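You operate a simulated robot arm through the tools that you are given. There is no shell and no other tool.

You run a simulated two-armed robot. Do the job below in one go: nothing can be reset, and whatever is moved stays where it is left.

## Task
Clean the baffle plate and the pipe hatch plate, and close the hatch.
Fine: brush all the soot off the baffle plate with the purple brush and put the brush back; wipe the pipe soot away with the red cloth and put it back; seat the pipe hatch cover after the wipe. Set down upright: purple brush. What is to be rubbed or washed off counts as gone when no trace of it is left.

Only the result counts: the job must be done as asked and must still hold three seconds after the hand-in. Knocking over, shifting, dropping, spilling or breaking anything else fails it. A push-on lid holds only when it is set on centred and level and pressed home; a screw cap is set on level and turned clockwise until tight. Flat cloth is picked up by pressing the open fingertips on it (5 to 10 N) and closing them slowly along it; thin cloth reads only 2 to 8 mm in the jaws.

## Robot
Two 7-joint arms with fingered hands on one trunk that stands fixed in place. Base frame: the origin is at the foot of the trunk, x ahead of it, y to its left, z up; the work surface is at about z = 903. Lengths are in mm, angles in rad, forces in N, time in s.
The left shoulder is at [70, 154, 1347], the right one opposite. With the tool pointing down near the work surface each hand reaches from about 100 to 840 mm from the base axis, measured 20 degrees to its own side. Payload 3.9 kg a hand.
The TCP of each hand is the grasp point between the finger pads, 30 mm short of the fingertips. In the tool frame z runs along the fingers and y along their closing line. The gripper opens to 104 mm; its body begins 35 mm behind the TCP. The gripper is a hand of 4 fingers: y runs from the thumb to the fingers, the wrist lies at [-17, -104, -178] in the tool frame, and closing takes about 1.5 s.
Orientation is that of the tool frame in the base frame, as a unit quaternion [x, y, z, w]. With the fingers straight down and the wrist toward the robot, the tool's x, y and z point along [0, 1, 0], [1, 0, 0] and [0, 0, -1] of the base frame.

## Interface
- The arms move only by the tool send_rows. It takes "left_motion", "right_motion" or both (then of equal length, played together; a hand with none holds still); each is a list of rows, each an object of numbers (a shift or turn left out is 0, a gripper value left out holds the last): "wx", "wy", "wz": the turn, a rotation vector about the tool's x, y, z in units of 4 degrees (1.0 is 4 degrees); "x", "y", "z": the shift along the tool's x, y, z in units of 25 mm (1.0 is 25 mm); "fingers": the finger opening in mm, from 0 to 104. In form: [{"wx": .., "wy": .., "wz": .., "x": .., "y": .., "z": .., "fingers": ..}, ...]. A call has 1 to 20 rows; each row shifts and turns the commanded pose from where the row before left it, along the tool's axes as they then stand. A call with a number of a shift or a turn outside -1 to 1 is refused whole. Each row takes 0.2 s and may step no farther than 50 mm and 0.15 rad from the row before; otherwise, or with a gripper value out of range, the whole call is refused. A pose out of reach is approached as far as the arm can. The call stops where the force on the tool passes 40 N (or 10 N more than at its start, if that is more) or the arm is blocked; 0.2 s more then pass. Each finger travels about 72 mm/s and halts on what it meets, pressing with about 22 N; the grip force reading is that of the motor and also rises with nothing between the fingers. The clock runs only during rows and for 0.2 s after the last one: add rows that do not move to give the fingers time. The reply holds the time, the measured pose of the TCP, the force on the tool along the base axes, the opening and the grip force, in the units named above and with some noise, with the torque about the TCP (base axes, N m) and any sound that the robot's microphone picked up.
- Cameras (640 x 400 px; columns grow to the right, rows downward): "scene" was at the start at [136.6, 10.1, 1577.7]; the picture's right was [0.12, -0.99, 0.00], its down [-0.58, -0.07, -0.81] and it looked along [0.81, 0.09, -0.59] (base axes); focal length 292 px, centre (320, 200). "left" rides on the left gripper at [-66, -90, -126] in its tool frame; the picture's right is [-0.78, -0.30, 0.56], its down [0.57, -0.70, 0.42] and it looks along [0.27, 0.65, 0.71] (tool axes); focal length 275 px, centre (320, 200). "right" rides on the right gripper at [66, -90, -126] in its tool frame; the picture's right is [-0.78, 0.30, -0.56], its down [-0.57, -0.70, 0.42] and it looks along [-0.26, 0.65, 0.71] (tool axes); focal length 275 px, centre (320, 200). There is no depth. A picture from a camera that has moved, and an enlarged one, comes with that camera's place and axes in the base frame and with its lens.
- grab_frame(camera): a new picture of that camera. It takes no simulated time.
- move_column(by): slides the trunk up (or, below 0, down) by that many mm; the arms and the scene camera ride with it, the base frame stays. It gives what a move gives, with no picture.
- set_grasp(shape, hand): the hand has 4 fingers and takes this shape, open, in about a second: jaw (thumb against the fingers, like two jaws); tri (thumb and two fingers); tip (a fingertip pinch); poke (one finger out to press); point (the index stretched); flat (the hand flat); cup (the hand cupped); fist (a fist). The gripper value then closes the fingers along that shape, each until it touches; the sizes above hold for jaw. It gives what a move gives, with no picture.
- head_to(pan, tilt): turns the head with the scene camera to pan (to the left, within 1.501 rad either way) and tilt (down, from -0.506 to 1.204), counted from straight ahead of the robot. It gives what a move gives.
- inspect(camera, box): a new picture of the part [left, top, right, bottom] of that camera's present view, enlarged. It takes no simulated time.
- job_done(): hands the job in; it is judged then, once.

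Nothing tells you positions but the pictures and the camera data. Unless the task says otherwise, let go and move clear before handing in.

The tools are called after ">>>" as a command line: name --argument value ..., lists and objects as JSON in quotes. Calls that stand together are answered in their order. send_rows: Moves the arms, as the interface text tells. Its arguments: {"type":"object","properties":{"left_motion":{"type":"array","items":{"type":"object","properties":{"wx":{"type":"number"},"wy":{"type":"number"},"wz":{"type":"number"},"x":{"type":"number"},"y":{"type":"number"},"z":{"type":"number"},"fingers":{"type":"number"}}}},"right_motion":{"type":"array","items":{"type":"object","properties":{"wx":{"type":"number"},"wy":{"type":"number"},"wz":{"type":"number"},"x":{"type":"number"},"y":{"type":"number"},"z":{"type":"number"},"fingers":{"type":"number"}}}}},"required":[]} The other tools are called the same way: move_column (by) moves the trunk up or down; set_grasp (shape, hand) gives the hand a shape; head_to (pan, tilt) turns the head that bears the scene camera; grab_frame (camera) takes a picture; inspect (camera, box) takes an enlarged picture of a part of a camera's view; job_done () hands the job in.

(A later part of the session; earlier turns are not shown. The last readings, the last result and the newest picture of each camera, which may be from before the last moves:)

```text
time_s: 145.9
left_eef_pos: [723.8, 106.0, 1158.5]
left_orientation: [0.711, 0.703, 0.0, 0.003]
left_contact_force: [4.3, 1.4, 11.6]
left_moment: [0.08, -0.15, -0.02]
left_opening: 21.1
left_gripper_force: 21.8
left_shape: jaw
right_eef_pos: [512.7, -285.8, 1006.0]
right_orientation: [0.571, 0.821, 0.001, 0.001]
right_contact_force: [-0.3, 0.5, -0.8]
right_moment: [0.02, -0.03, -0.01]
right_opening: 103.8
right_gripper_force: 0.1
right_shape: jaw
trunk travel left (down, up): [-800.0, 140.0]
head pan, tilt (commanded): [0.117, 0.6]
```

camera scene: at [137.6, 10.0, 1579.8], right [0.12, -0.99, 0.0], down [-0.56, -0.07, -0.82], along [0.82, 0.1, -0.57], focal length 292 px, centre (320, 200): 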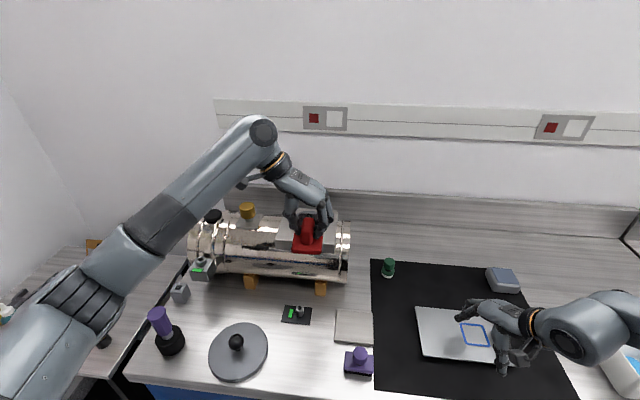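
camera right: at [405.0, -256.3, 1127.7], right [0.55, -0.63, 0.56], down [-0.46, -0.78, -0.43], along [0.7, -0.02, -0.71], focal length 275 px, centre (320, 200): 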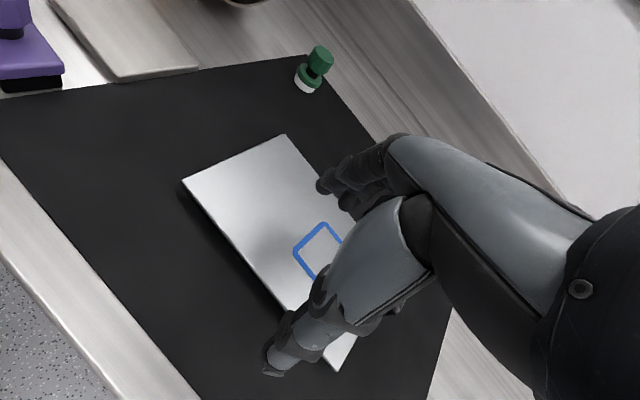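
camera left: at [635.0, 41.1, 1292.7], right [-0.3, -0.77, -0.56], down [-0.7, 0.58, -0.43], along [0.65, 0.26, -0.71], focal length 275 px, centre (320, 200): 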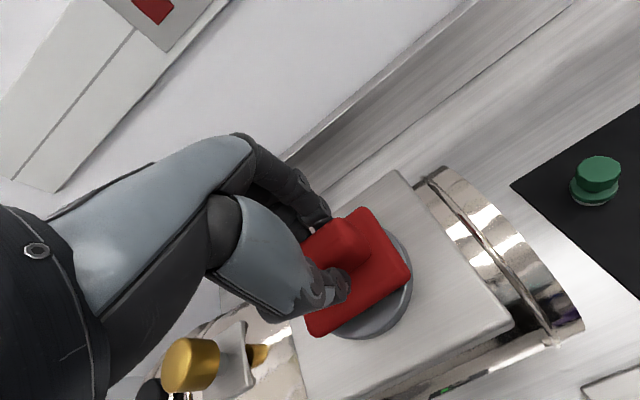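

Contact at z ≈ 1158, so the plate top is at 1108; the force is about 12 N. Now wiping back and forth along x.

>>> send_rows --left_motion '[{"y": -0.24}, {"y": -0.24}, {"y": -0.24}, {"y": -0.24}, {"y": 0.3}, {"y": 0.3}, {"y": 0.3}, {"y": 0.3}, {"y": 0.3}, {"y": 0.3}]'

>>> inspect --camera "left" --box '[260, 160, 520, 400]'

```text
time_s: 148.1
left_eef_pos: [743.1, 105.3, 1158.2]
left_orientation: [0.711, 0.703, 0.001, 0.001]
left_contact_force: [-4.7, 0.3, 8.3]
left_moment: [-0.01, 0.13, 0.02]
left_opening: 22.1
left_gripper_force: 22.3
left_shape: jaw
right_eef_pos: [510.8, -287.3, 1005.9]
right_orientation: [0.572, 0.82, 0.003, 0.001]
right_contact_force: [0.0, -1.1, -0.1]
right_moment: [-0.01, 0.01, 0.03]
right_opening: 103.7
right_gripper_force: 0.1
right_shape: jaw
trunk travel left (down, up): [-800.0, 140.0]
head pan, tilt (commanded): [0.117, 0.6]
```

```text
1.67 times, centred on (390, 280) of left
camera zoom: at [651.0, 40.2, 1283.9], right [-0.3, -0.77, -0.56], down [-0.69, 0.58, -0.43], along [0.65, 0.26, -0.71], focal length 459 px, centre (203, 67)
```

zoom: 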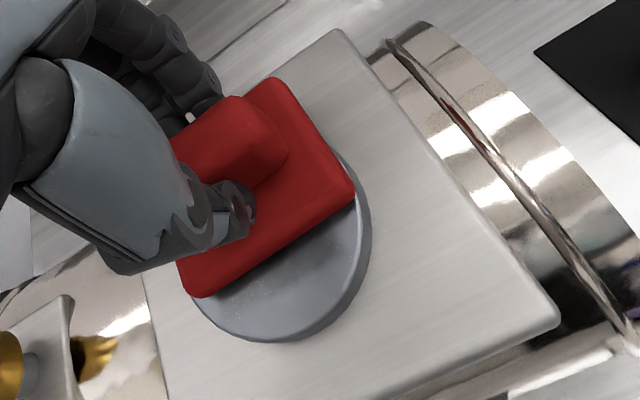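

The part uncovered so far looks wiped clean. I continue with more overlapping strokes, including small sideways shifts.

>>> send_rows --left_motion '[{"y": -0.3, "x": 0.06}, {"y": -0.3, "x": 0.06}, {"y": -0.3, "x": 0.06}, {"y": -0.3, "x": 0.06}, {"y": -0.3, "x": 0.06}, {"y": -0.3}, {"y": 0.3, "x": -0.06}, {"y": 0.3, "x": -0.06}, {"y": 0.3, "x": -0.06}, {"y": 0.3, "x": -0.06}, {"y": 0.3, "x": -0.06}, {"y": 0.3, "x": -0.06}, {"y": -0.3, "x": -0.05}, {"y": -0.3, "x": -0.05}, {"y": -0.3, "x": -0.05}, {"y": -0.3, "x": -0.05}, {"y": -0.3}, {"y": -0.3}]'

>>> send_rows --left_motion '[{"y": 0.3}, {"y": 0.3}, {"y": 0.3}, {"y": 0.3, "x": 0.05}, {"y": 0.3, "x": 0.05}, {"y": 0.3, "x": 0.05}, {"y": 0.15, "x": 0.05}, {"y": -0.3}, {"y": -0.3}, {"y": -0.3}, {"y": -0.15}, {"z": -0.2}, {"z": -0.5}, {"z": -0.8}, {"z": -0.8}]'

>>> grab_frame --camera "left"

>>> inspect --camera "scene" --box '[240, 130, 370, 240]'

```text
time_s: 151.9
left_eef_pos: [699.7, 99.0, 1157.6]
left_orientation: [0.711, 0.704, 0.0, 0.001]
left_contact_force: [3.1, -0.3, 8.9]
left_moment: [0.01, -0.09, 0.01]
left_opening: 21.9
left_gripper_force: 22.4
left_shape: jaw
right_eef_pos: [512.8, -285.9, 1003.0]
right_orientation: [0.572, 0.82, 0.002, 0.001]
right_contact_force: [-0.1, -1.3, 0.4]
right_moment: [0.02, 0.03, -0.03]
right_opening: 103.7
right_gripper_force: 0.1
right_shape: jaw
trunk travel left (down, up): [-800.0, 140.0]
head pan, tilt (commanded): [0.117, 0.6]
```

```text
time_s: 155.1
left_eef_pos: [721.8, 103.2, 1215.2]
left_orientation: [0.711, 0.703, 0.0, 0.001]
left_contact_force: [0.4, -0.2, 0.0]
left_moment: [0.02, 0.0, 0.0]
left_opening: 21.7
left_gripper_force: 21.9
left_shape: jaw
right_eef_pos: [512.8, -288.2, 1003.4]
right_orientation: [0.571, 0.821, 0.001, -0.001]
right_contact_force: [0.8, 0.2, -0.3]
right_moment: [0.0, -0.01, 0.0]
right_opening: 103.7
right_gripper_force: 0.0
right_shape: jaw
trunk travel left (down, up): [-800.0, 140.0]
head pan, tilt (commanded): [0.117, 0.6]
```

```text
taken
camera left: at [631.4, 38.8, 1340.8], right [-0.3, -0.77, -0.56], down [-0.7, 0.58, -0.43], along [0.65, 0.26, -0.71], focal length 275 px, centre (320, 200)
```

left: 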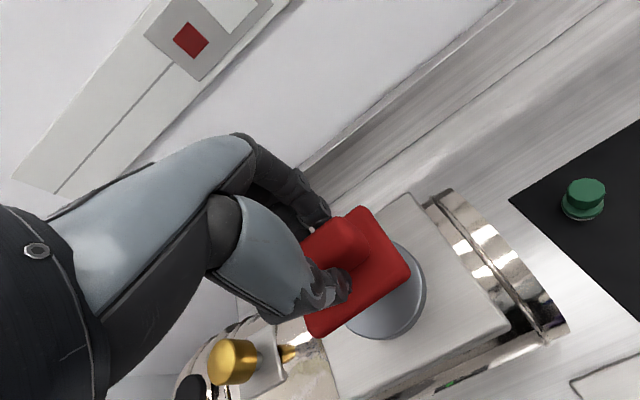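

```text
3.64 times, centred on (305, 185) of scene
camera zoom: at [137.4, 9.8, 1579.8], right [0.12, -0.99, 0.0], down [-0.56, -0.07, -0.82], along [0.82, 0.1, -0.57], focal length 1060 px, centre (374, 254)
```

zoom: 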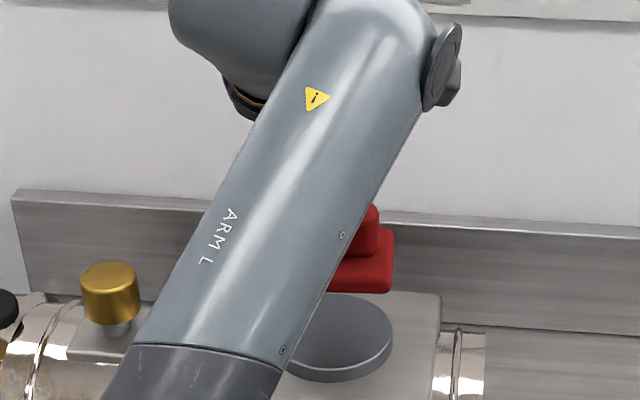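

It looks clean where visible. I draw the cloth back off the hatch, still held, to see the whole plate.

>>> send_rows --left_motion '[{"y": -0.96}, {"y": -0.96}, {"y": -0.96}, {"y": -0.96}, {"y": -0.96}, {"y": -0.96}]'

>>> grab_frame --camera "left"

>>> inspect --camera "scene" --box '[240, 130, 370, 240]'

```text
time_s: 156.5
left_eef_pos: [577.0, 106.4, 1214.8]
left_orientation: [0.711, 0.703, 0.0, 0.002]
left_contact_force: [-0.8, -0.3, -0.6]
left_moment: [0.01, -0.01, 0.02]
left_opening: 21.7
left_gripper_force: 22.1
left_shape: jaw
right_eef_pos: [511.4, -287.3, 1003.5]
right_orientation: [0.571, 0.821, 0.002, 0.001]
right_contact_force: [0.4, 0.7, 0.2]
right_moment: [-0.01, 0.0, -0.02]
right_opening: 103.6
right_gripper_force: 0.1
right_shape: jaw
trunk travel left (down, up): [-800.0, 140.0]
head pan, tilt (commanded): [0.117, 0.6]
```

```text
taken
camera left: at [487.4, 40.6, 1340.8], right [-0.3, -0.77, -0.56], down [-0.69, 0.58, -0.43], along [0.65, 0.26, -0.71], focal length 275 px, centre (320, 200)
```

left: 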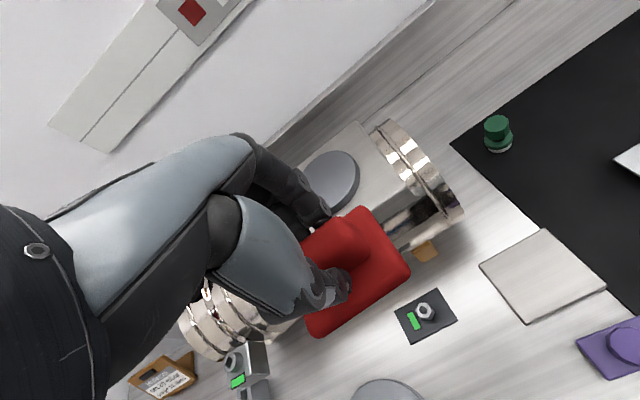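

```text
3.64 times, centred on (305, 185) of scene
camera zoom: at [136.4, 9.9, 1580.0], right [0.12, -0.99, 0.0], down [-0.56, -0.07, -0.83], along [0.82, 0.1, -0.56], focal length 1060 px, centre (374, 254)
```

zoom: 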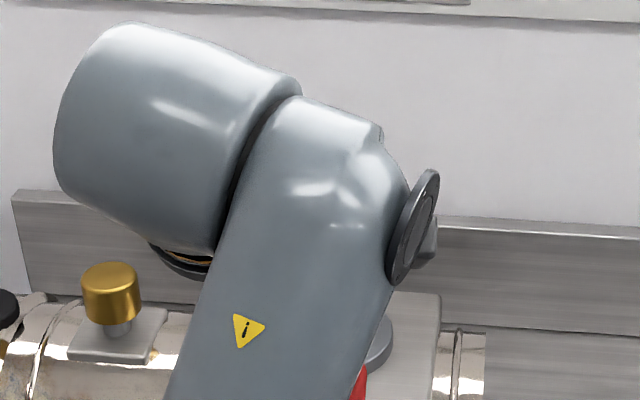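

>>> send_rows --left_motion '[{"wz": 0.9}, {"wz": 0.9}, {"wz": 0.9}, {"wz": 0.9}, {"wz": 0.9}, {"wz": 0.9}, {"wz": 0.9}, {"wz": 0.9}, {"wz": 0.9}, {"wz": 0.9}, {"wz": 0.9}, {"wz": 0.9}, {"wz": 0.9}]'

>>> send_rows --left_motion '[{"wz": 0.9}, {"wz": 0.9}, {"wz": 0.9}, {"wz": 0.9}, {"wz": 0.9}, {"wz": 0.9}, {"wz": 0.9}, {"wz": 0.9}, {"wz": 0.9}, {"wz": 0.9}, {"wz": 0.9}, {"wz": 0.9}, {"y": 0.8}, {"y": 0.8}]'

>>> inspect --camera "scene" --box '[240, 130, 370, 240]'

>>> grab_frame --camera "left"

```text
time_s: 159.3
left_eef_pos: [579.7, 106.7, 1213.2]
left_orientation: [0.932, 0.362, 0.0, 0.001]
left_contact_force: [0.9, -0.3, -0.3]
left_moment: [-0.02, 0.01, 0.0]
left_opening: 21.5
left_gripper_force: 22.5
left_shape: jaw
right_eef_pos: [512.5, -286.1, 1003.8]
right_orientation: [0.572, 0.82, 0.001, 0.0]
right_contact_force: [-0.2, 0.7, -0.3]
right_moment: [0.0, 0.03, 0.0]
right_opening: 103.6
right_gripper_force: 0.1
right_shape: jaw
trunk travel left (down, up): [-800.0, 140.0]
head pan, tilt (commanded): [0.117, 0.6]
```

```text
time_s: 162.3
left_eef_pos: [577.9, 63.2, 1213.8]
left_orientation: [1.0, -0.006, 0.0, 0.001]
left_contact_force: [-0.2, -0.3, -0.4]
left_moment: [0.01, 0.0, 0.0]
left_opening: 21.6
left_gripper_force: 22.0
left_shape: jaw
right_eef_pos: [512.9, -288.0, 1004.0]
right_orientation: [0.571, 0.821, 0.001, -0.001]
right_contact_force: [1.0, 0.2, -0.5]
right_moment: [0.04, -0.02, -0.02]
right_opening: 103.9
right_gripper_force: 0.0
right_shape: jaw
trunk travel left (down, up): [-800.0, 140.0]
head pan, tilt (commanded): [0.117, 0.6]
```

```text
3.64 times, centred on (305, 185) of scene
camera zoom: at [137.6, 8.7, 1579.9], right [0.12, -0.99, 0.0], down [-0.56, -0.07, -0.82], along [0.82, 0.1, -0.57], focal length 1060 px, centre (374, 254)
```

zoom: 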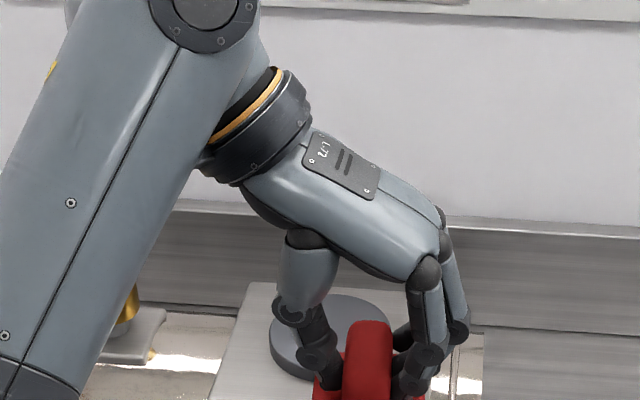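

```text
taken
camera left: at [513.0, 154.2, 1339.7], right [-0.77, 0.3, -0.56], down [0.58, 0.69, -0.43], along [0.26, -0.65, -0.71], focal length 275 px, centre (320, 200)
```

left: 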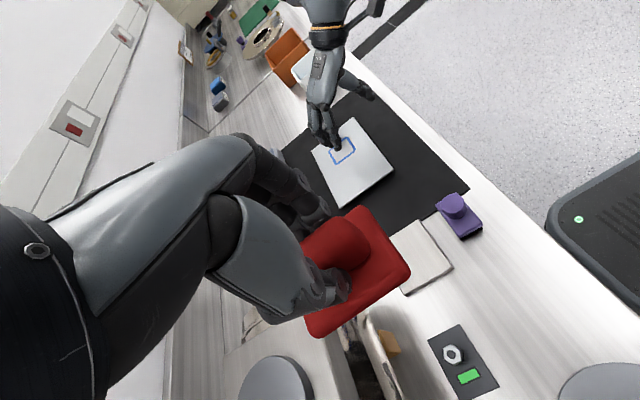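

>>> send_rows --left_motion '[{"x": -0.88, "y": -0.05}, {"x": -0.88, "y": -0.05}, {"x": -0.88, "y": -0.05}, {"x": -0.88, "y": -0.05}, {"x": -0.85, "y": -0.05}, {}]'

>>> inspect --camera "scene" --box '[250, 170, 370, 260]'

>>> grab_frame --camera "left"

>>> grab_frame --camera "scene"

```text
time_s: 163.7
left_eef_pos: [471.3, 74.9, 1212.6]
left_orientation: [1.0, -0.006, 0.0, 0.002]
left_contact_force: [-0.2, -0.1, -1.3]
left_moment: [0.01, -0.02, -0.01]
left_opening: 21.7
left_gripper_force: 21.9
left_shape: jaw
right_eef_pos: [513.9, -286.8, 1004.4]
right_orientation: [0.571, 0.821, 0.001, -0.001]
right_contact_force: [0.3, -0.8, 0.2]
right_moment: [-0.02, 0.02, 0.0]
right_opening: 103.9
right_gripper_force: 0.1
right_shape: jaw
trunk travel left (down, up): [-800.0, 140.0]
head pan, tilt (commanded): [0.117, 0.6]
```

```text
4.44 times, centred on (310, 215) of scene
camera zoom: at [138.0, 9.8, 1579.8], right [0.12, -0.99, 0.0], down [-0.56, -0.07, -0.82], along [0.82, 0.1, -0.57], focal length 1296 px, centre (364, 133)
```

zoom: 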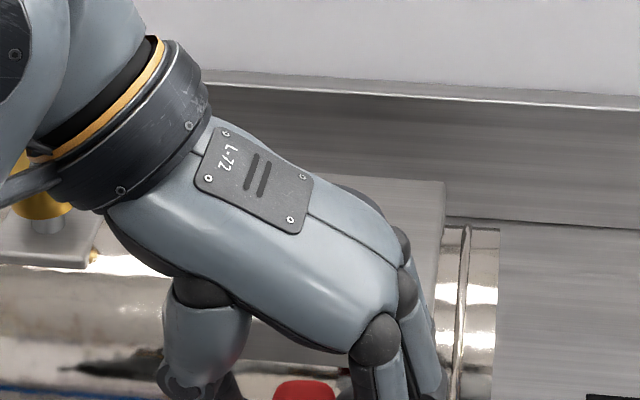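

```text
taken
camera left: at [405.9, 163.6, 1339.0], right [-0.77, 0.3, -0.56], down [0.58, 0.69, -0.43], along [0.26, -0.65, -0.71], focal length 275 px, centre (320, 200)
```

left: 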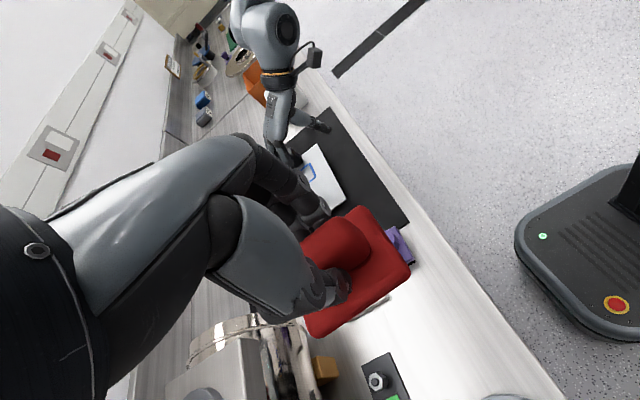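

```text
taken
camera scene: at [138.0, 9.8, 1579.8], right [0.12, -0.99, 0.0], down [-0.56, -0.07, -0.82], along [0.82, 0.1, -0.57], focal length 292 px, centre (320, 200)
```

scene: 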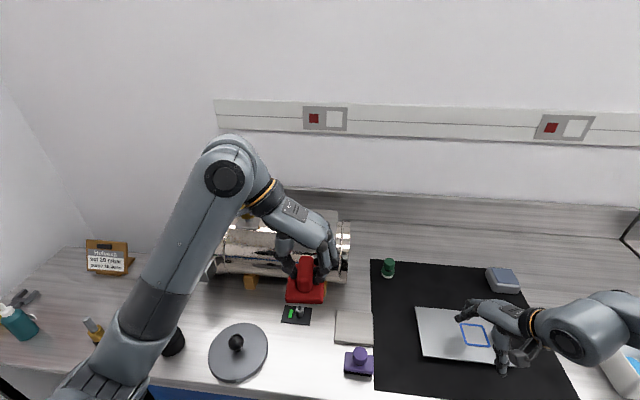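

Lowering the cloth back towards its place also clears the head camera's view of the hatch.

>>> send_rows --left_motion '[{"z": 0.95, "x": -0.06, "y": 0.13}, {"z": 0.95, "x": -0.06, "y": 0.12}, {"z": 0.95}, {"z": 0.95}, {"z": 0.95}, {"z": 0.95}, {"z": 0.95}, {"z": 0.95}, {}]'

>>> inspect --camera "scene" --box '[260, 180, 360, 250]'

>>> inspect --camera "scene" --box '[285, 200, 335, 235]'

```text
time_s: 165.7
left_eef_pos: [466.5, 67.0, 1022.6]
left_orientation: [1.0, -0.006, 0.001, 0.001]
left_contact_force: [-0.2, 0.1, 0.1]
left_moment: [0.03, 0.01, 0.01]
left_opening: 21.6
left_gripper_force: 21.5
left_shape: jaw
right_eef_pos: [512.6, -286.0, 1004.3]
right_orientation: [0.571, 0.821, 0.002, -0.001]
right_contact_force: [-0.5, -0.2, -0.5]
right_moment: [0.03, -0.01, -0.03]
right_opening: 103.6
right_gripper_force: 0.0
right_shape: jaw
trunk travel left (down, up): [-800.0, 140.0]
head pan, tilt (commanded): [0.117, 0.6]
```

```text
5.71 times, centred on (310, 215) of scene
camera zoom: at [137.5, 9.9, 1579.9], right [0.12, -0.99, 0.0], down [-0.56, -0.07, -0.82], along [0.82, 0.1, -0.57], focal length 1666 px, centre (377, 114)
```

zoom: 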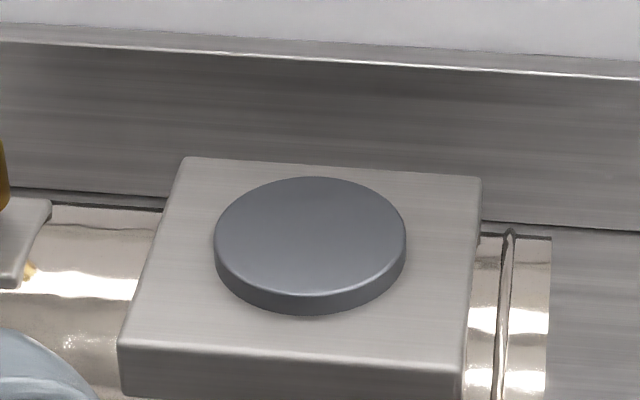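

```text
11.43 times, centred on (310, 218) of scene
camera zoom: at [137.5, 9.9, 1579.9], right [0.12, -0.99, 0.0], down [-0.56, -0.07, -0.82], along [0.82, 0.1, -0.57], focal length 3332 px, centre (434, 0)
```

zoom: 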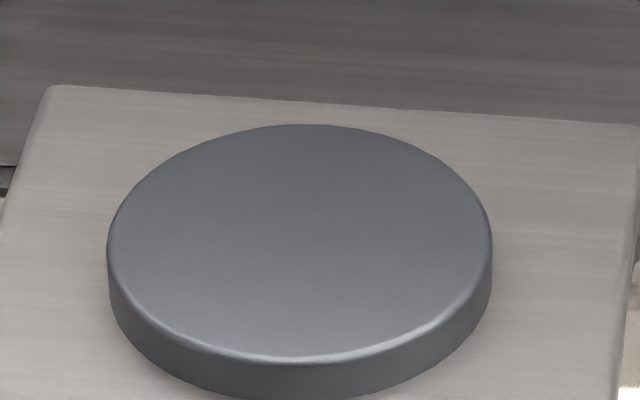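

The hatch plate is completely clean. Now I put the cloth back on its place: down to just above the bench, then gently to contact.

>>> send_rows --left_motion '[{"z": 0.7, "x": 0.05, "y": -0.04}, {"z": 0.8}, {"z": 0.6}, {"z": 0.3}, {}]'

>>> head_to --pan 0.117 --tilt 0.8

>>> inspect --camera "scene" --box '[220, 220, 380, 320]'

```text
time_s: 166.9
left_eef_pos: [466.2, 68.1, 962.7]
left_orientation: [1.0, -0.005, 0.0, 0.001]
left_contact_force: [0.6, -0.1, -0.4]
left_moment: [-0.02, 0.01, 0.03]
left_opening: 21.3
left_gripper_force: 21.7
left_shape: jaw
right_eef_pos: [512.7, -286.8, 1004.1]
right_orientation: [0.571, 0.821, 0.001, -0.001]
right_contact_force: [-0.2, 0.3, 0.4]
right_moment: [0.01, -0.02, 0.04]
right_opening: 103.8
right_gripper_force: 0.1
right_shape: jaw
trunk travel left (down, up): [-800.0, 140.0]
head pan, tilt (commanded): [0.117, 0.6]
```

```text
time_s: 167.6
left_eef_pos: [466.2, 69.0, 962.8]
left_orientation: [1.0, -0.005, 0.0, 0.001]
left_contact_force: [-0.3, -0.4, -0.7]
left_moment: [-0.01, 0.02, 0.02]
left_opening: 21.6
left_gripper_force: 22.2
left_shape: jaw
right_eef_pos: [513.0, -286.4, 1003.7]
right_orientation: [0.571, 0.821, 0.002, 0.0]
right_contact_force: [0.2, -0.1, -0.2]
right_moment: [-0.02, 0.01, -0.02]
right_opening: 103.7
right_gripper_force: 0.1
right_shape: jaw
trunk travel left (down, up): [-800.0, 140.0]
head pan, tilt (commanded): [0.117, 0.799]
```

```text
4.00 times, centred on (300, 270) of scene
camera zoom: at [129.8, 9.1, 1563.1], right [0.12, -0.99, 0.0], down [-0.71, -0.08, -0.7], along [0.69, 0.08, -0.72], focal length 1166 px, centre (400, -80)
```

zoom: 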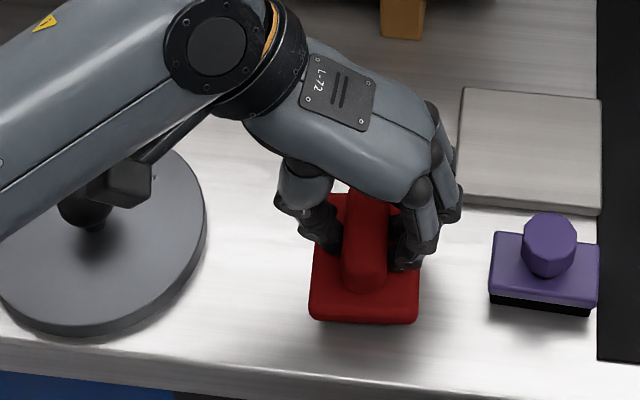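

>>> send_rows --left_motion '[{"x": 0.08, "z": 0.12}, {"z": 0.12}, {}]'

>>> send_rows --left_motion '[{"z": 0.06}, {}]'

>>> send_rows --left_motion '[{"z": 0.04}, {}]'

```text
time_s: 168.4
left_eef_pos: [469.4, 66.0, 957.1]
left_orientation: [1.0, -0.006, 0.0, 0.001]
left_contact_force: [0.4, 0.3, -1.8]
left_moment: [0.0, 0.01, 0.01]
left_opening: 21.7
left_gripper_force: 22.3
left_shape: jaw
right_eef_pos: [512.4, -286.9, 1003.4]
right_orientation: [0.572, 0.821, 0.0, 0.001]
right_contact_force: [0.3, -0.2, -0.1]
right_moment: [0.02, -0.01, 0.03]
right_opening: 103.7
right_gripper_force: 0.1
right_shape: jaw
trunk travel left (down, up): [-800.0, 140.0]
head pan, tilt (commanded): [0.117, 0.799]
```

```text
time_s: 169.0
left_eef_pos: [469.7, 68.1, 955.7]
left_orientation: [1.0, -0.005, 0.001, 0.001]
left_contact_force: [0.1, -0.1, -0.7]
left_moment: [0.02, -0.02, -0.06]
left_opening: 21.4
left_gripper_force: 21.8
left_shape: jaw
right_eef_pos: [512.8, -286.2, 1003.6]
right_orientation: [0.572, 0.82, 0.002, 0.0]
right_contact_force: [0.3, 0.5, -0.4]
right_moment: [-0.03, 0.01, 0.0]
right_opening: 103.4
right_gripper_force: 0.0
right_shape: jaw
trunk travel left (down, up): [-800.0, 140.0]
head pan, tilt (commanded): [0.117, 0.799]
```

```text
time_s: 169.6
left_eef_pos: [469.7, 67.5, 954.8]
left_orientation: [1.0, -0.005, 0.0, 0.001]
left_contact_force: [-0.4, -0.7, -0.6]
left_moment: [-0.02, 0.03, 0.0]
left_opening: 21.4
left_gripper_force: 22.2
left_shape: jaw
right_eef_pos: [512.5, -285.4, 1003.5]
right_orientation: [0.572, 0.821, 0.001, 0.0]
right_contact_force: [-0.3, 0.1, -0.4]
right_moment: [-0.01, -0.01, 0.0]
right_opening: 103.5
right_gripper_force: 0.1
right_shape: jaw
trunk travel left (down, up): [-800.0, 140.0]
head pan, tilt (commanded): [0.117, 0.799]
```

>>> send_rows --left_motion '[{"z": 0.05}, {}]'

>>> send_rows --left_motion '[{"z": 0.05}, {}]'

```text
time_s: 170.2
left_eef_pos: [469.1, 68.4, 954.0]
left_orientation: [1.0, -0.005, 0.0, 0.001]
left_contact_force: [0.4, 1.2, -1.1]
left_moment: [0.03, 0.01, -0.03]
left_opening: 21.6
left_gripper_force: 22.0
left_shape: jaw
right_eef_pos: [514.0, -286.5, 1004.8]
right_orientation: [0.572, 0.82, 0.001, 0.0]
right_contact_force: [1.6, 0.4, -0.4]
right_moment: [0.04, 0.0, 0.04]
right_opening: 103.7
right_gripper_force: 0.0
right_shape: jaw
trunk travel left (down, up): [-800.0, 140.0]
head pan, tilt (commanded): [0.117, 0.799]
```

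```text
time_s: 170.8
left_eef_pos: [469.3, 67.8, 952.9]
left_orientation: [1.0, -0.005, 0.0, 0.001]
left_contact_force: [0.1, -0.5, -0.4]
left_moment: [0.02, -0.03, 0.03]
left_opening: 21.5
left_gripper_force: 22.3
left_shape: jaw
right_eef_pos: [513.2, -285.7, 1004.0]
right_orientation: [0.572, 0.821, 0.001, 0.0]
right_contact_force: [-0.7, 0.3, 0.1]
right_moment: [-0.02, 0.02, 0.0]
right_opening: 103.6
right_gripper_force: 0.0
right_shape: jaw
trunk travel left (down, up): [-800.0, 140.0]
head pan, tilt (commanded): [0.117, 0.799]
```

>>> send_rows --left_motion '[{"z": 0.05}, {}]'

>>> send_rows --left_motion '[{"z": 0.05}, {}]'

```text
time_s: 171.4
left_eef_pos: [469.5, 67.9, 952.3]
left_orientation: [1.0, -0.005, 0.001, 0.001]
left_contact_force: [-0.7, 0.0, -0.4]
left_moment: [-0.04, 0.04, 0.01]
left_opening: 21.5
left_gripper_force: 21.5
left_shape: jaw
right_eef_pos: [512.8, -287.8, 1004.3]
right_orientation: [0.571, 0.821, 0.001, -0.001]
right_contact_force: [-0.1, 0.7, -0.4]
right_moment: [-0.01, 0.0, 0.0]
right_opening: 103.7
right_gripper_force: 0.0
right_shape: jaw
trunk travel left (down, up): [-800.0, 140.0]
head pan, tilt (commanded): [0.117, 0.799]
```

```text
time_s: 172.0
left_eef_pos: [469.3, 67.8, 950.8]
left_orientation: [1.0, -0.006, 0.001, 0.002]
left_contact_force: [-0.1, 0.3, 7.6]
left_moment: [-0.04, -0.03, 0.0]
left_opening: 21.6
left_gripper_force: 21.4
left_shape: jaw
right_eef_pos: [512.9, -286.1, 1004.8]
right_orientation: [0.571, 0.821, 0.001, 0.001]
right_contact_force: [0.2, 0.3, 0.7]
right_moment: [0.01, -0.01, -0.01]
right_opening: 103.8
right_gripper_force: 0.1
right_shape: jaw
trunk travel left (down, up): [-800.0, 140.0]
head pan, tilt (commanded): [0.117, 0.799]
```

The cloth rests on the bench. Opening the fingers moderately (the brush is nearby) and lifting straight up.

>>> send_rows --left_motion '[{"z": -0.04}, {"fingers": 30}, {"fingers": 40}, {"fingers": 55}, {"fingers": 60}, {"fingers": 60}, {"z": -0.3}, {"z": -0.5}, {"z": -0.8}, {"z": -0.9}, {"z": -0.9}]'

>>> grab_frame --camera "left"

>>> inspect --camera "scene" --box '[200, 210, 390, 320]'

```text
time_s: 174.4
left_eef_pos: [469.3, 68.4, 1036.3]
left_orientation: [1.0, -0.006, 0.0, 0.001]
left_contact_force: [0.1, -0.6, -0.2]
left_moment: [0.0, 0.0, 0.0]
left_opening: 59.6
left_gripper_force: 0.0
left_shape: jaw
right_eef_pos: [513.6, -286.6, 1004.3]
right_orientation: [0.572, 0.82, 0.001, 0.0]
right_contact_force: [0.3, 0.6, -0.6]
right_moment: [-0.01, -0.04, 0.01]
right_opening: 103.9
right_gripper_force: 0.2
right_shape: jaw
trunk travel left (down, up): [-800.0, 140.0]
head pan, tilt (commanded): [0.117, 0.799]
```

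```text
taken
camera left: at [404.7, 157.8, 1162.5], right [-0.77, 0.3, -0.56], down [0.58, 0.69, -0.43], along [0.26, -0.65, -0.71], focal length 275 px, centre (320, 200)
```

left: 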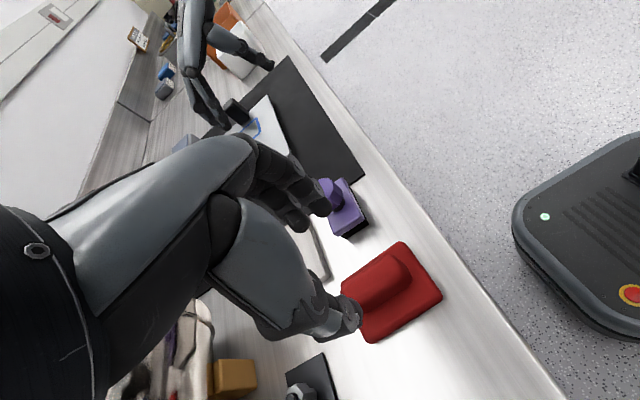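

```text
3.37 times, centred on (295, 265) of scene
camera zoom: at [129.6, 9.2, 1563.0], right [0.12, -0.99, 0.0], down [-0.71, -0.08, -0.7], along [0.69, 0.08, -0.72], focal length 982 px, centre (404, -19)
```

zoom: 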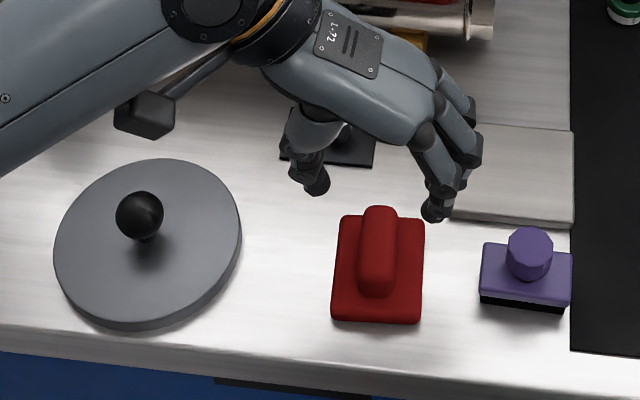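

The cloth is back on its place. Next the hatch cover: a disc about 137 mm across centred near [471, 239] with a black ball knob (centre z ≈ 947). I move the left hand to a free area, open it fully and turn it forward.

>>> send_rows --left_motion '[{"x": 0.558, "y": -0.903, "z": -0.192}, {"x": 0.558, "y": -0.903, "z": -0.192}, {"x": 0.558, "y": -0.903, "z": -0.192}, {"x": 0.558, "y": -0.903, "z": -0.192}, {"x": 0.558, "y": -0.903, "z": -0.192, "fingers": 90}, {"wz": -0.9}, {"wz": -0.9}, {"wz": -0.9}, {"wz": -0.9}, {"wz": -0.9}, {"wz": -0.9}, {"wz": -0.9}, {"wz": -0.9}, {"wz": -0.9}, {"wz": -0.9}, {"wz": -0.9}, {"wz": -0.9}]'

>>> send_rows --left_motion '[{"wz": -0.9}, {"wz": -0.9}, {"wz": -0.9}, {"wz": -0.9}, {"wz": -0.9}, {"wz": -0.9}, {"wz": -0.9}, {"wz": -0.9}, {"wz": -0.9}, {"wz": -0.9}, {}]'

>>> grab_frame --camera "left"

>>> inspect --camera "scene" --box '[180, 200, 400, 340]'

```text
time_s: 178.0
left_eef_pos: [540.2, 179.9, 1058.4]
left_orientation: [0.931, 0.364, -0.001, 0.001]
left_contact_force: [0.1, -0.2, 0.5]
left_moment: [-0.01, -0.06, 0.02]
left_opening: 89.9
left_gripper_force: 0.0
left_shape: jaw
right_eef_pos: [512.9, -286.4, 1004.0]
right_orientation: [0.571, 0.821, 0.0, 0.0]
right_contact_force: [0.0, -0.1, 0.0]
right_moment: [0.01, 0.01, 0.01]
right_opening: 103.8
right_gripper_force: 0.0
right_shape: jaw
trunk travel left (down, up): [-800.0, 140.0]
head pan, tilt (commanded): [0.117, 0.799]
```

```text
time_s: 180.4
left_eef_pos: [540.9, 179.7, 1059.8]
left_orientation: [0.774, 0.634, -0.001, 0.001]
left_contact_force: [-0.2, 0.0, -0.3]
left_moment: [0.0, -0.01, -0.02]
left_opening: 89.9
left_gripper_force: 0.1
left_shape: jaw
right_eef_pos: [513.2, -287.4, 1003.3]
right_orientation: [0.571, 0.821, 0.0, 0.001]
right_contact_force: [-0.3, -0.2, 0.4]
right_moment: [-0.02, 0.02, 0.02]
right_opening: 103.8
right_gripper_force: 0.0
right_shape: jaw
trunk travel left (down, up): [-800.0, 140.0]
head pan, tilt (commanded): [0.117, 0.799]
```

```text
taken
camera left: at [439.4, 132.9, 1185.8], right [-0.44, -0.7, -0.56], down [-0.57, 0.7, -0.43], along [0.69, 0.13, -0.71], focal length 275 px, centre (320, 200)
```

left: 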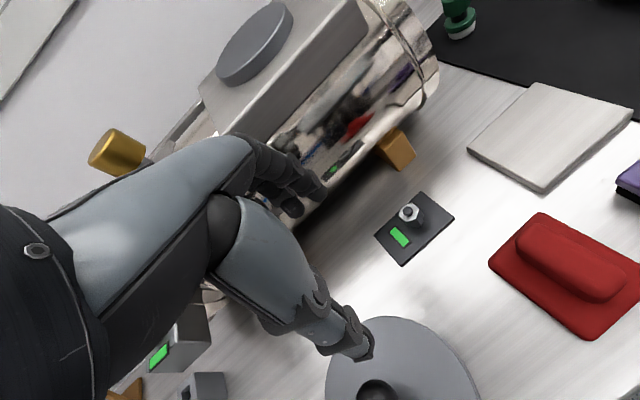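

```text
2.86 times, centred on (290, 270) of scene
camera zoom: at [129.7, 9.3, 1563.0], right [0.12, -0.99, 0.0], down [-0.71, -0.08, -0.7], along [0.69, 0.08, -0.72], focal length 833 px, centre (406, 0)
```

zoom: 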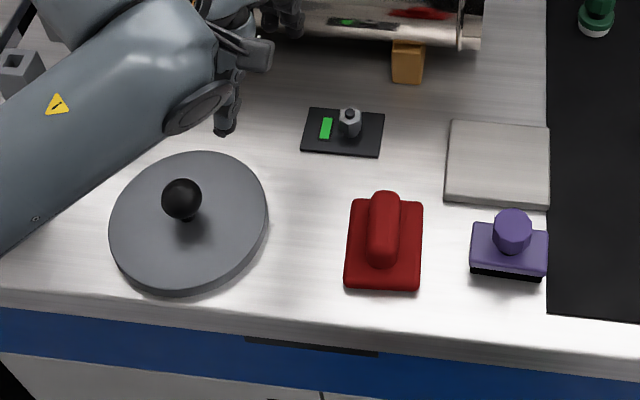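

Hand at about -11°, free of everything. Moving it over the knob of the cover.

>>> send_rows --left_motion '[{"x": 0.4425, "y": -0.8, "z": 0.3}, {"x": 0.4425, "y": -0.8, "z": 0.4}, {"x": 0.4425, "y": -0.8, "z": 0.5}, {"x": 0.4425, "y": -0.8, "z": 0.6}, {}]'

>>> grab_frame --camera "left"

>>> inspect --camera "scene" --box '[180, 200, 400, 340]'

```text
time_s: 181.6
left_eef_pos: [472.7, 238.9, 1014.5]
left_orientation: [0.775, 0.633, -0.001, 0.0]
left_contact_force: [-0.2, -0.6, -0.8]
left_moment: [0.01, 0.03, 0.0]
left_opening: 89.6
left_gripper_force: 0.1
left_shape: jaw
right_eef_pos: [513.8, -286.1, 1003.9]
right_orientation: [0.571, 0.821, 0.002, 0.0]
right_contact_force: [-0.3, 0.3, 0.0]
right_moment: [-0.01, 0.07, -0.02]
right_opening: 103.6
right_gripper_force: 0.0
right_shape: jaw
trunk travel left (down, up): [-800.0, 140.0]
head pan, tilt (commanded): [0.117, 0.799]
```

```text
taken
camera left: at [371.2, 192.2, 1140.5], right [-0.44, -0.7, -0.56], down [-0.57, 0.7, -0.43], along [0.69, 0.13, -0.71], focal length 275 px, centre (320, 200)
```

left: 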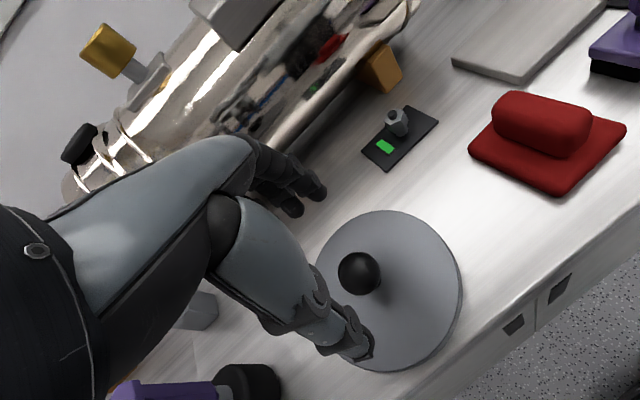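

```text
2.86 times, centred on (290, 270) of scene
camera zoom: at [130.2, 9.1, 1563.0], right [0.12, -0.99, 0.0], down [-0.71, -0.08, -0.7], along [0.69, 0.08, -0.72], focal length 833 px, centre (406, 0)
```

zoom: 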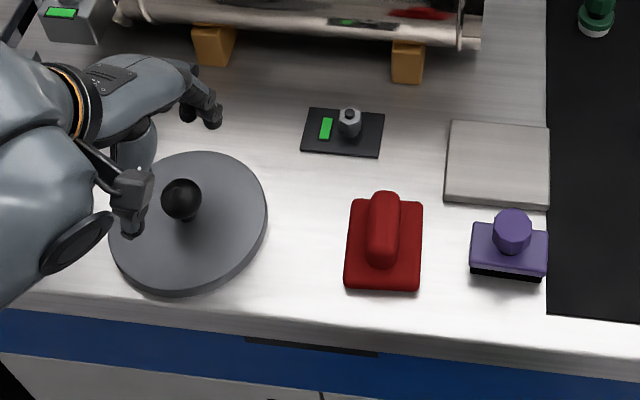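

The ball knob lies right under the grasp point ([472.6, 239.4]). Descending to about z = 953 and closing slowly.

>>> send_rows --left_motion '[{"z": 0.6}, {"z": 0.7}, {"z": 0.7}, {"z": 0.4}, {"z": 0.04}, {"fingers": 70}, {"fingers": 55}, {"fingers": 45}, {"fingers": 38}, {"fingers": 32}, {"fingers": 26}, {"fingers": 20}, {"fingers": 14}, {"fingers": 8}, {"fingers": 5}]'

>>> grab_frame --camera "left"

```text
time_s: 184.8
left_eef_pos: [471.5, 239.7, 953.6]
left_orientation: [0.774, 0.634, -0.002, 0.001]
left_contact_force: [-0.6, -1.1, 0.9]
left_moment: [0.02, 0.01, -0.01]
left_opening: 22.6
left_gripper_force: 22.2
left_shape: jaw
right_eef_pos: [513.4, -285.6, 1002.7]
right_orientation: [0.571, 0.821, 0.001, 0.001]
right_contact_force: [-0.9, -0.7, -1.2]
right_moment: [-0.02, 0.01, -0.02]
right_opening: 103.5
right_gripper_force: 0.1
right_shape: jaw
trunk travel left (down, up): [-800.0, 140.0]
head pan, tilt (commanded): [0.117, 0.799]
```

```text
taken
camera left: at [370.0, 191.9, 1079.5], right [-0.44, -0.7, -0.56], down [-0.57, 0.7, -0.43], along [0.69, 0.13, -0.71], focal length 275 px, centre (320, 200)
```

left: 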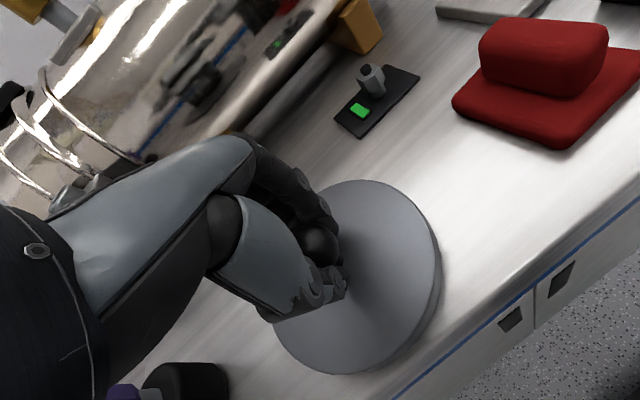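

The knob is gripped just below its equator. Lifting a little to see whether the cover hangs level.

>>> send_rows --left_motion '[{"z": -0.2, "fingers": 3}, {"z": -0.4}, {"z": -0.6}, {"z": -0.8}, {}]'

>>> grab_frame --camera "left"

>>> inspect --camera "scene" --box '[180, 200, 340, 320]'

```text
time_s: 186.0
left_eef_pos: [472.3, 238.0, 1003.7]
left_orientation: [0.773, 0.634, -0.001, 0.002]
left_contact_force: [-0.7, 0.3, -0.8]
left_moment: [0.0, 0.02, -0.02]
left_opening: 22.4
left_gripper_force: 21.8
left_shape: jaw
right_eef_pos: [513.6, -285.6, 1002.9]
right_orientation: [0.571, 0.821, 0.001, 0.0]
right_contact_force: [0.3, -0.3, -0.3]
right_moment: [-0.01, 0.03, -0.01]
right_opening: 103.8
right_gripper_force: 0.1
right_shape: jaw
trunk travel left (down, up): [-800.0, 140.0]
head pan, tilt (commanded): [0.117, 0.799]
```

```text
taken
camera left: at [370.8, 191.9, 1129.6], right [-0.44, -0.7, -0.56], down [-0.57, 0.7, -0.43], along [0.69, 0.13, -0.71], focal length 275 px, centre (320, 200)
```

left: 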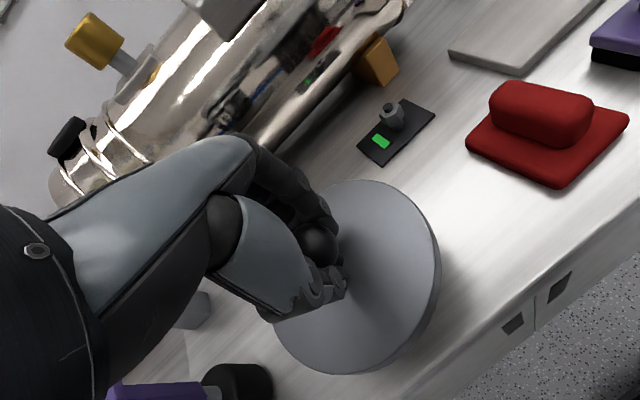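

```text
3.33 times, centred on (260, 260) of scene
camera zoom: at [129.9, 9.3, 1563.0], right [0.12, -0.99, 0.0], down [-0.71, -0.08, -0.7], along [0.69, 0.08, -0.72], focal length 972 px, centre (520, 0)
```

zoom: 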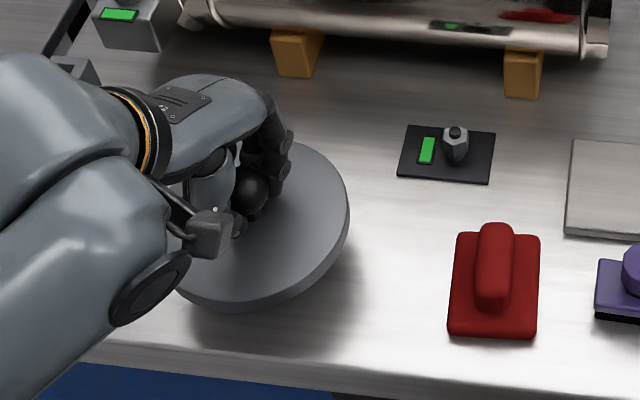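

The cover hangs level. I raise it while moving forward and right, keeping clear of the pipe.

>>> send_rows --left_motion '[{"x": -0.238, "y": 0.356, "z": -0.9}, {"x": -0.238, "y": 0.356, "z": -0.92}, {"x": -0.238, "y": 0.356, "z": -0.92}, {"x": -0.238, "y": 0.356, "z": -0.92}, {"x": -0.238, "y": 0.356, "z": -0.92}, {"x": -0.238, "y": 0.356, "z": -0.92}, {"x": -0.238, "y": 0.356, "z": -0.92}, {"x": -0.238, "y": 0.356, "z": -0.92}, {"x": -0.238, "y": 0.356, "z": -0.92}, {}]'

>>> head_to --pan 0.117 --tilt 0.6

>>> grab_frame --camera "left"

>>> grab_frame --camera "scene"

```text
time_s: 188.2
left_eef_pos: [541.0, 171.9, 1210.6]
left_orientation: [0.774, 0.633, -0.001, 0.001]
left_contact_force: [0.8, -1.3, -1.1]
left_moment: [0.01, -0.02, 0.0]
left_opening: 22.3
left_gripper_force: 21.8
left_shape: jaw
right_eef_pos: [512.1, -285.3, 1003.8]
right_orientation: [0.571, 0.821, 0.001, 0.001]
right_contact_force: [0.2, -1.1, 0.1]
right_moment: [-0.03, -0.02, -0.02]
right_opening: 103.4
right_gripper_force: 0.0
right_shape: jaw
trunk travel left (down, up): [-800.0, 140.0]
head pan, tilt (commanded): [0.117, 0.799]
```

```text
time_s: 189.0
left_eef_pos: [539.0, 172.8, 1210.9]
left_orientation: [0.774, 0.634, -0.001, 0.0]
left_contact_force: [0.5, 1.0, -0.8]
left_moment: [-0.06, -0.02, 0.0]
left_opening: 22.7
left_gripper_force: 21.7
left_shape: jaw
right_eef_pos: [514.0, -285.1, 1003.6]
right_orientation: [0.571, 0.821, 0.001, 0.001]
right_contact_force: [-0.4, 0.3, 0.7]
right_moment: [0.02, 0.01, 0.01]
right_opening: 103.5
right_gripper_force: 0.1
right_shape: jaw
trunk travel left (down, up): [-800.0, 140.0]
head pan, tilt (commanded): [0.117, 0.6]
```

```text
taken
camera left: at [439.1, 125.2, 1337.3], right [-0.44, -0.7, -0.56], down [-0.57, 0.7, -0.43], along [0.69, 0.13, -0.71], focal length 275 px, centre (320, 200)
```

left: 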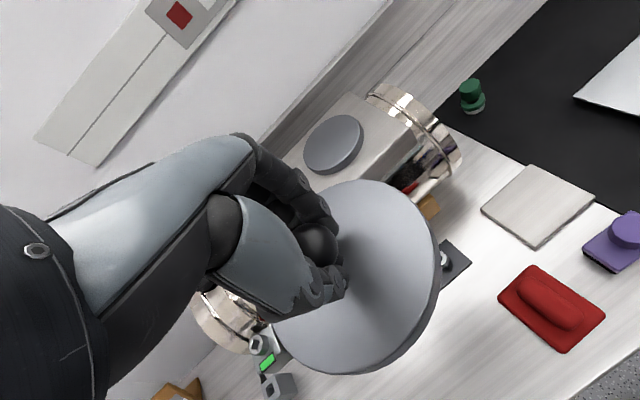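

```text
taken
camera scene: at [137.5, 10.3, 1579.8], right [0.12, -0.99, 0.0], down [-0.56, -0.07, -0.82], along [0.82, 0.1, -0.57], focal length 292 px, centre (320, 200)
```

scene: 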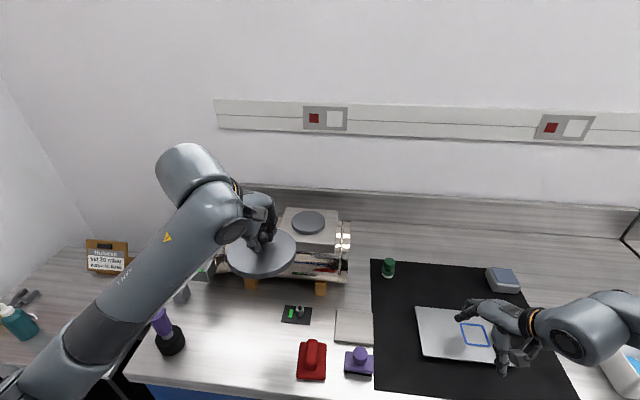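

The hatch disc is clearly visible from the hand camera; a zoom refines its centre.

>>> inspect --camera "left" --box '[270, 80, 430, 200]'

>>> inspect --camera "scene" --box '[210, 180, 370, 300]'

```text
3.33 times, centred on (350, 140) of left
camera zoom: at [439.1, 125.2, 1337.3], right [-0.44, -0.7, -0.56], down [-0.57, 0.7, -0.43], along [0.69, 0.13, -0.71], focal length 918 px, centre (220, 400)
```

zoom: 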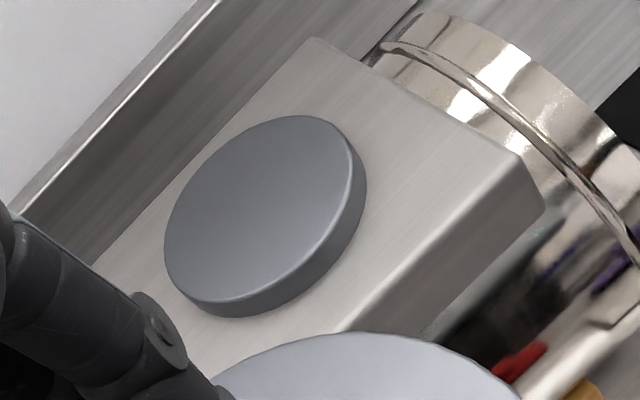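

```text
3.33 times, centred on (290, 240) of scene
camera zoom: at [137.5, 10.3, 1579.8], right [0.12, -0.99, 0.0], down [-0.56, -0.07, -0.82], along [0.82, 0.1, -0.57], focal length 972 px, centre (420, 67)
```

zoom: 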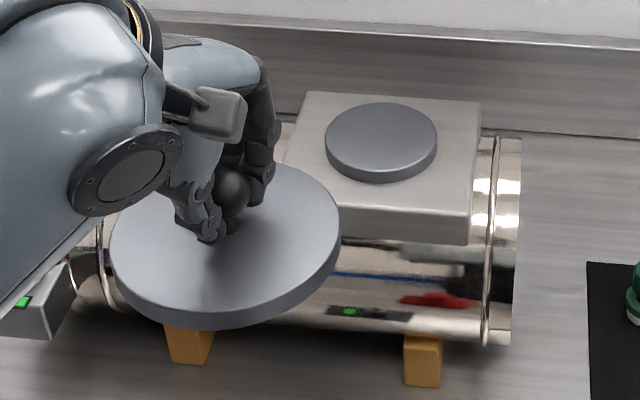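

Estimates put the hatch centre near [723, 109.5]. I bring the cover over it, about 40 mm above.

>>> send_rows --left_motion '[{"x": -0.13, "y": 0.957, "z": 0.06}, {"x": -0.13, "y": 0.957, "z": 0.06}, {"x": -0.13, "y": 0.957, "z": 0.06}, {"x": -0.13, "y": 0.957, "z": 0.06}, {"x": -0.13, "y": 0.957, "z": 0.06}, {"x": -0.13, "y": 0.957, "z": 0.06}, {"x": -0.13, "y": 0.957, "z": 0.06}, {"x": -0.13, "y": 0.957, "z": 0.06}, {}]'

>>> grab_frame --camera "left"

>>> inspect --camera "scene" --box '[230, 140, 390, 260]'

>>> inspect --camera "left" --box '[250, 150, 530, 400]'

```text
time_s: 191.0
left_eef_pos: [722.0, 110.6, 1195.9]
left_orientation: [0.774, 0.633, 0.0, 0.001]
left_contact_force: [-0.3, 0.2, -1.5]
left_moment: [0.04, -0.03, 0.02]
left_opening: 22.1
left_gripper_force: 22.9
left_shape: jaw
right_eef_pos: [512.7, -287.0, 1003.2]
right_orientation: [0.572, 0.82, 0.0, 0.001]
right_contact_force: [-0.2, 0.7, 0.0]
right_moment: [0.0, 0.01, 0.01]
right_opening: 103.7
right_gripper_force: 0.1
right_shape: jaw
trunk travel left (down, up): [-800.0, 140.0]
head pan, tilt (commanded): [0.117, 0.6]
```

```text
taken
camera left: at [620.3, 63.0, 1322.9], right [-0.44, -0.7, -0.56], down [-0.57, 0.7, -0.43], along [0.69, 0.13, -0.71], focal length 275 px, centre (320, 200)
```

left: 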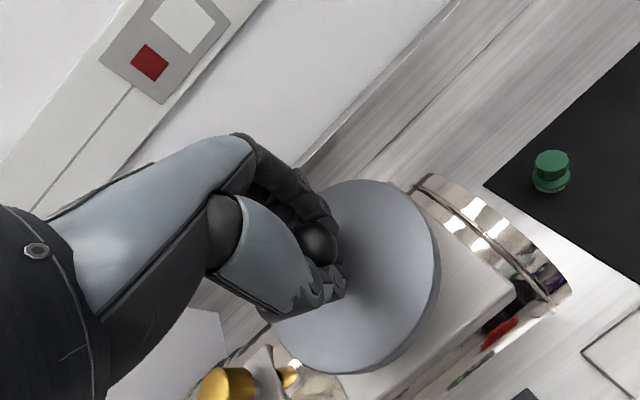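

```text
3.33 times, centred on (310, 200) of scene
camera zoom: at [137.2, 10.4, 1579.9], right [0.12, -0.99, 0.0], down [-0.56, -0.07, -0.83], along [0.82, 0.1, -0.56], focal length 972 px, centre (353, 200)
```

zoom: 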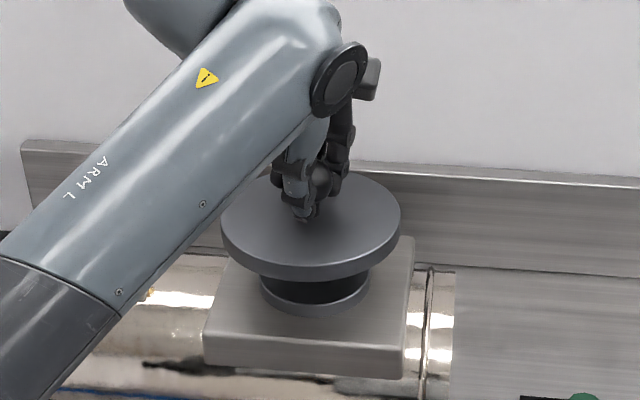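

```text
1.60 times, centred on (390, 275) of left
camera zoom: at [620.3, 63.0, 1322.9], right [-0.44, -0.7, -0.56], down [-0.57, 0.7, -0.43], along [0.69, 0.13, -0.71], focal length 440 px, centre (208, 80)
```

zoom: 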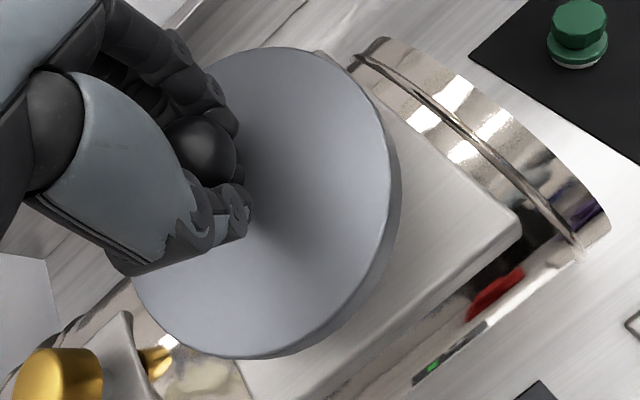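

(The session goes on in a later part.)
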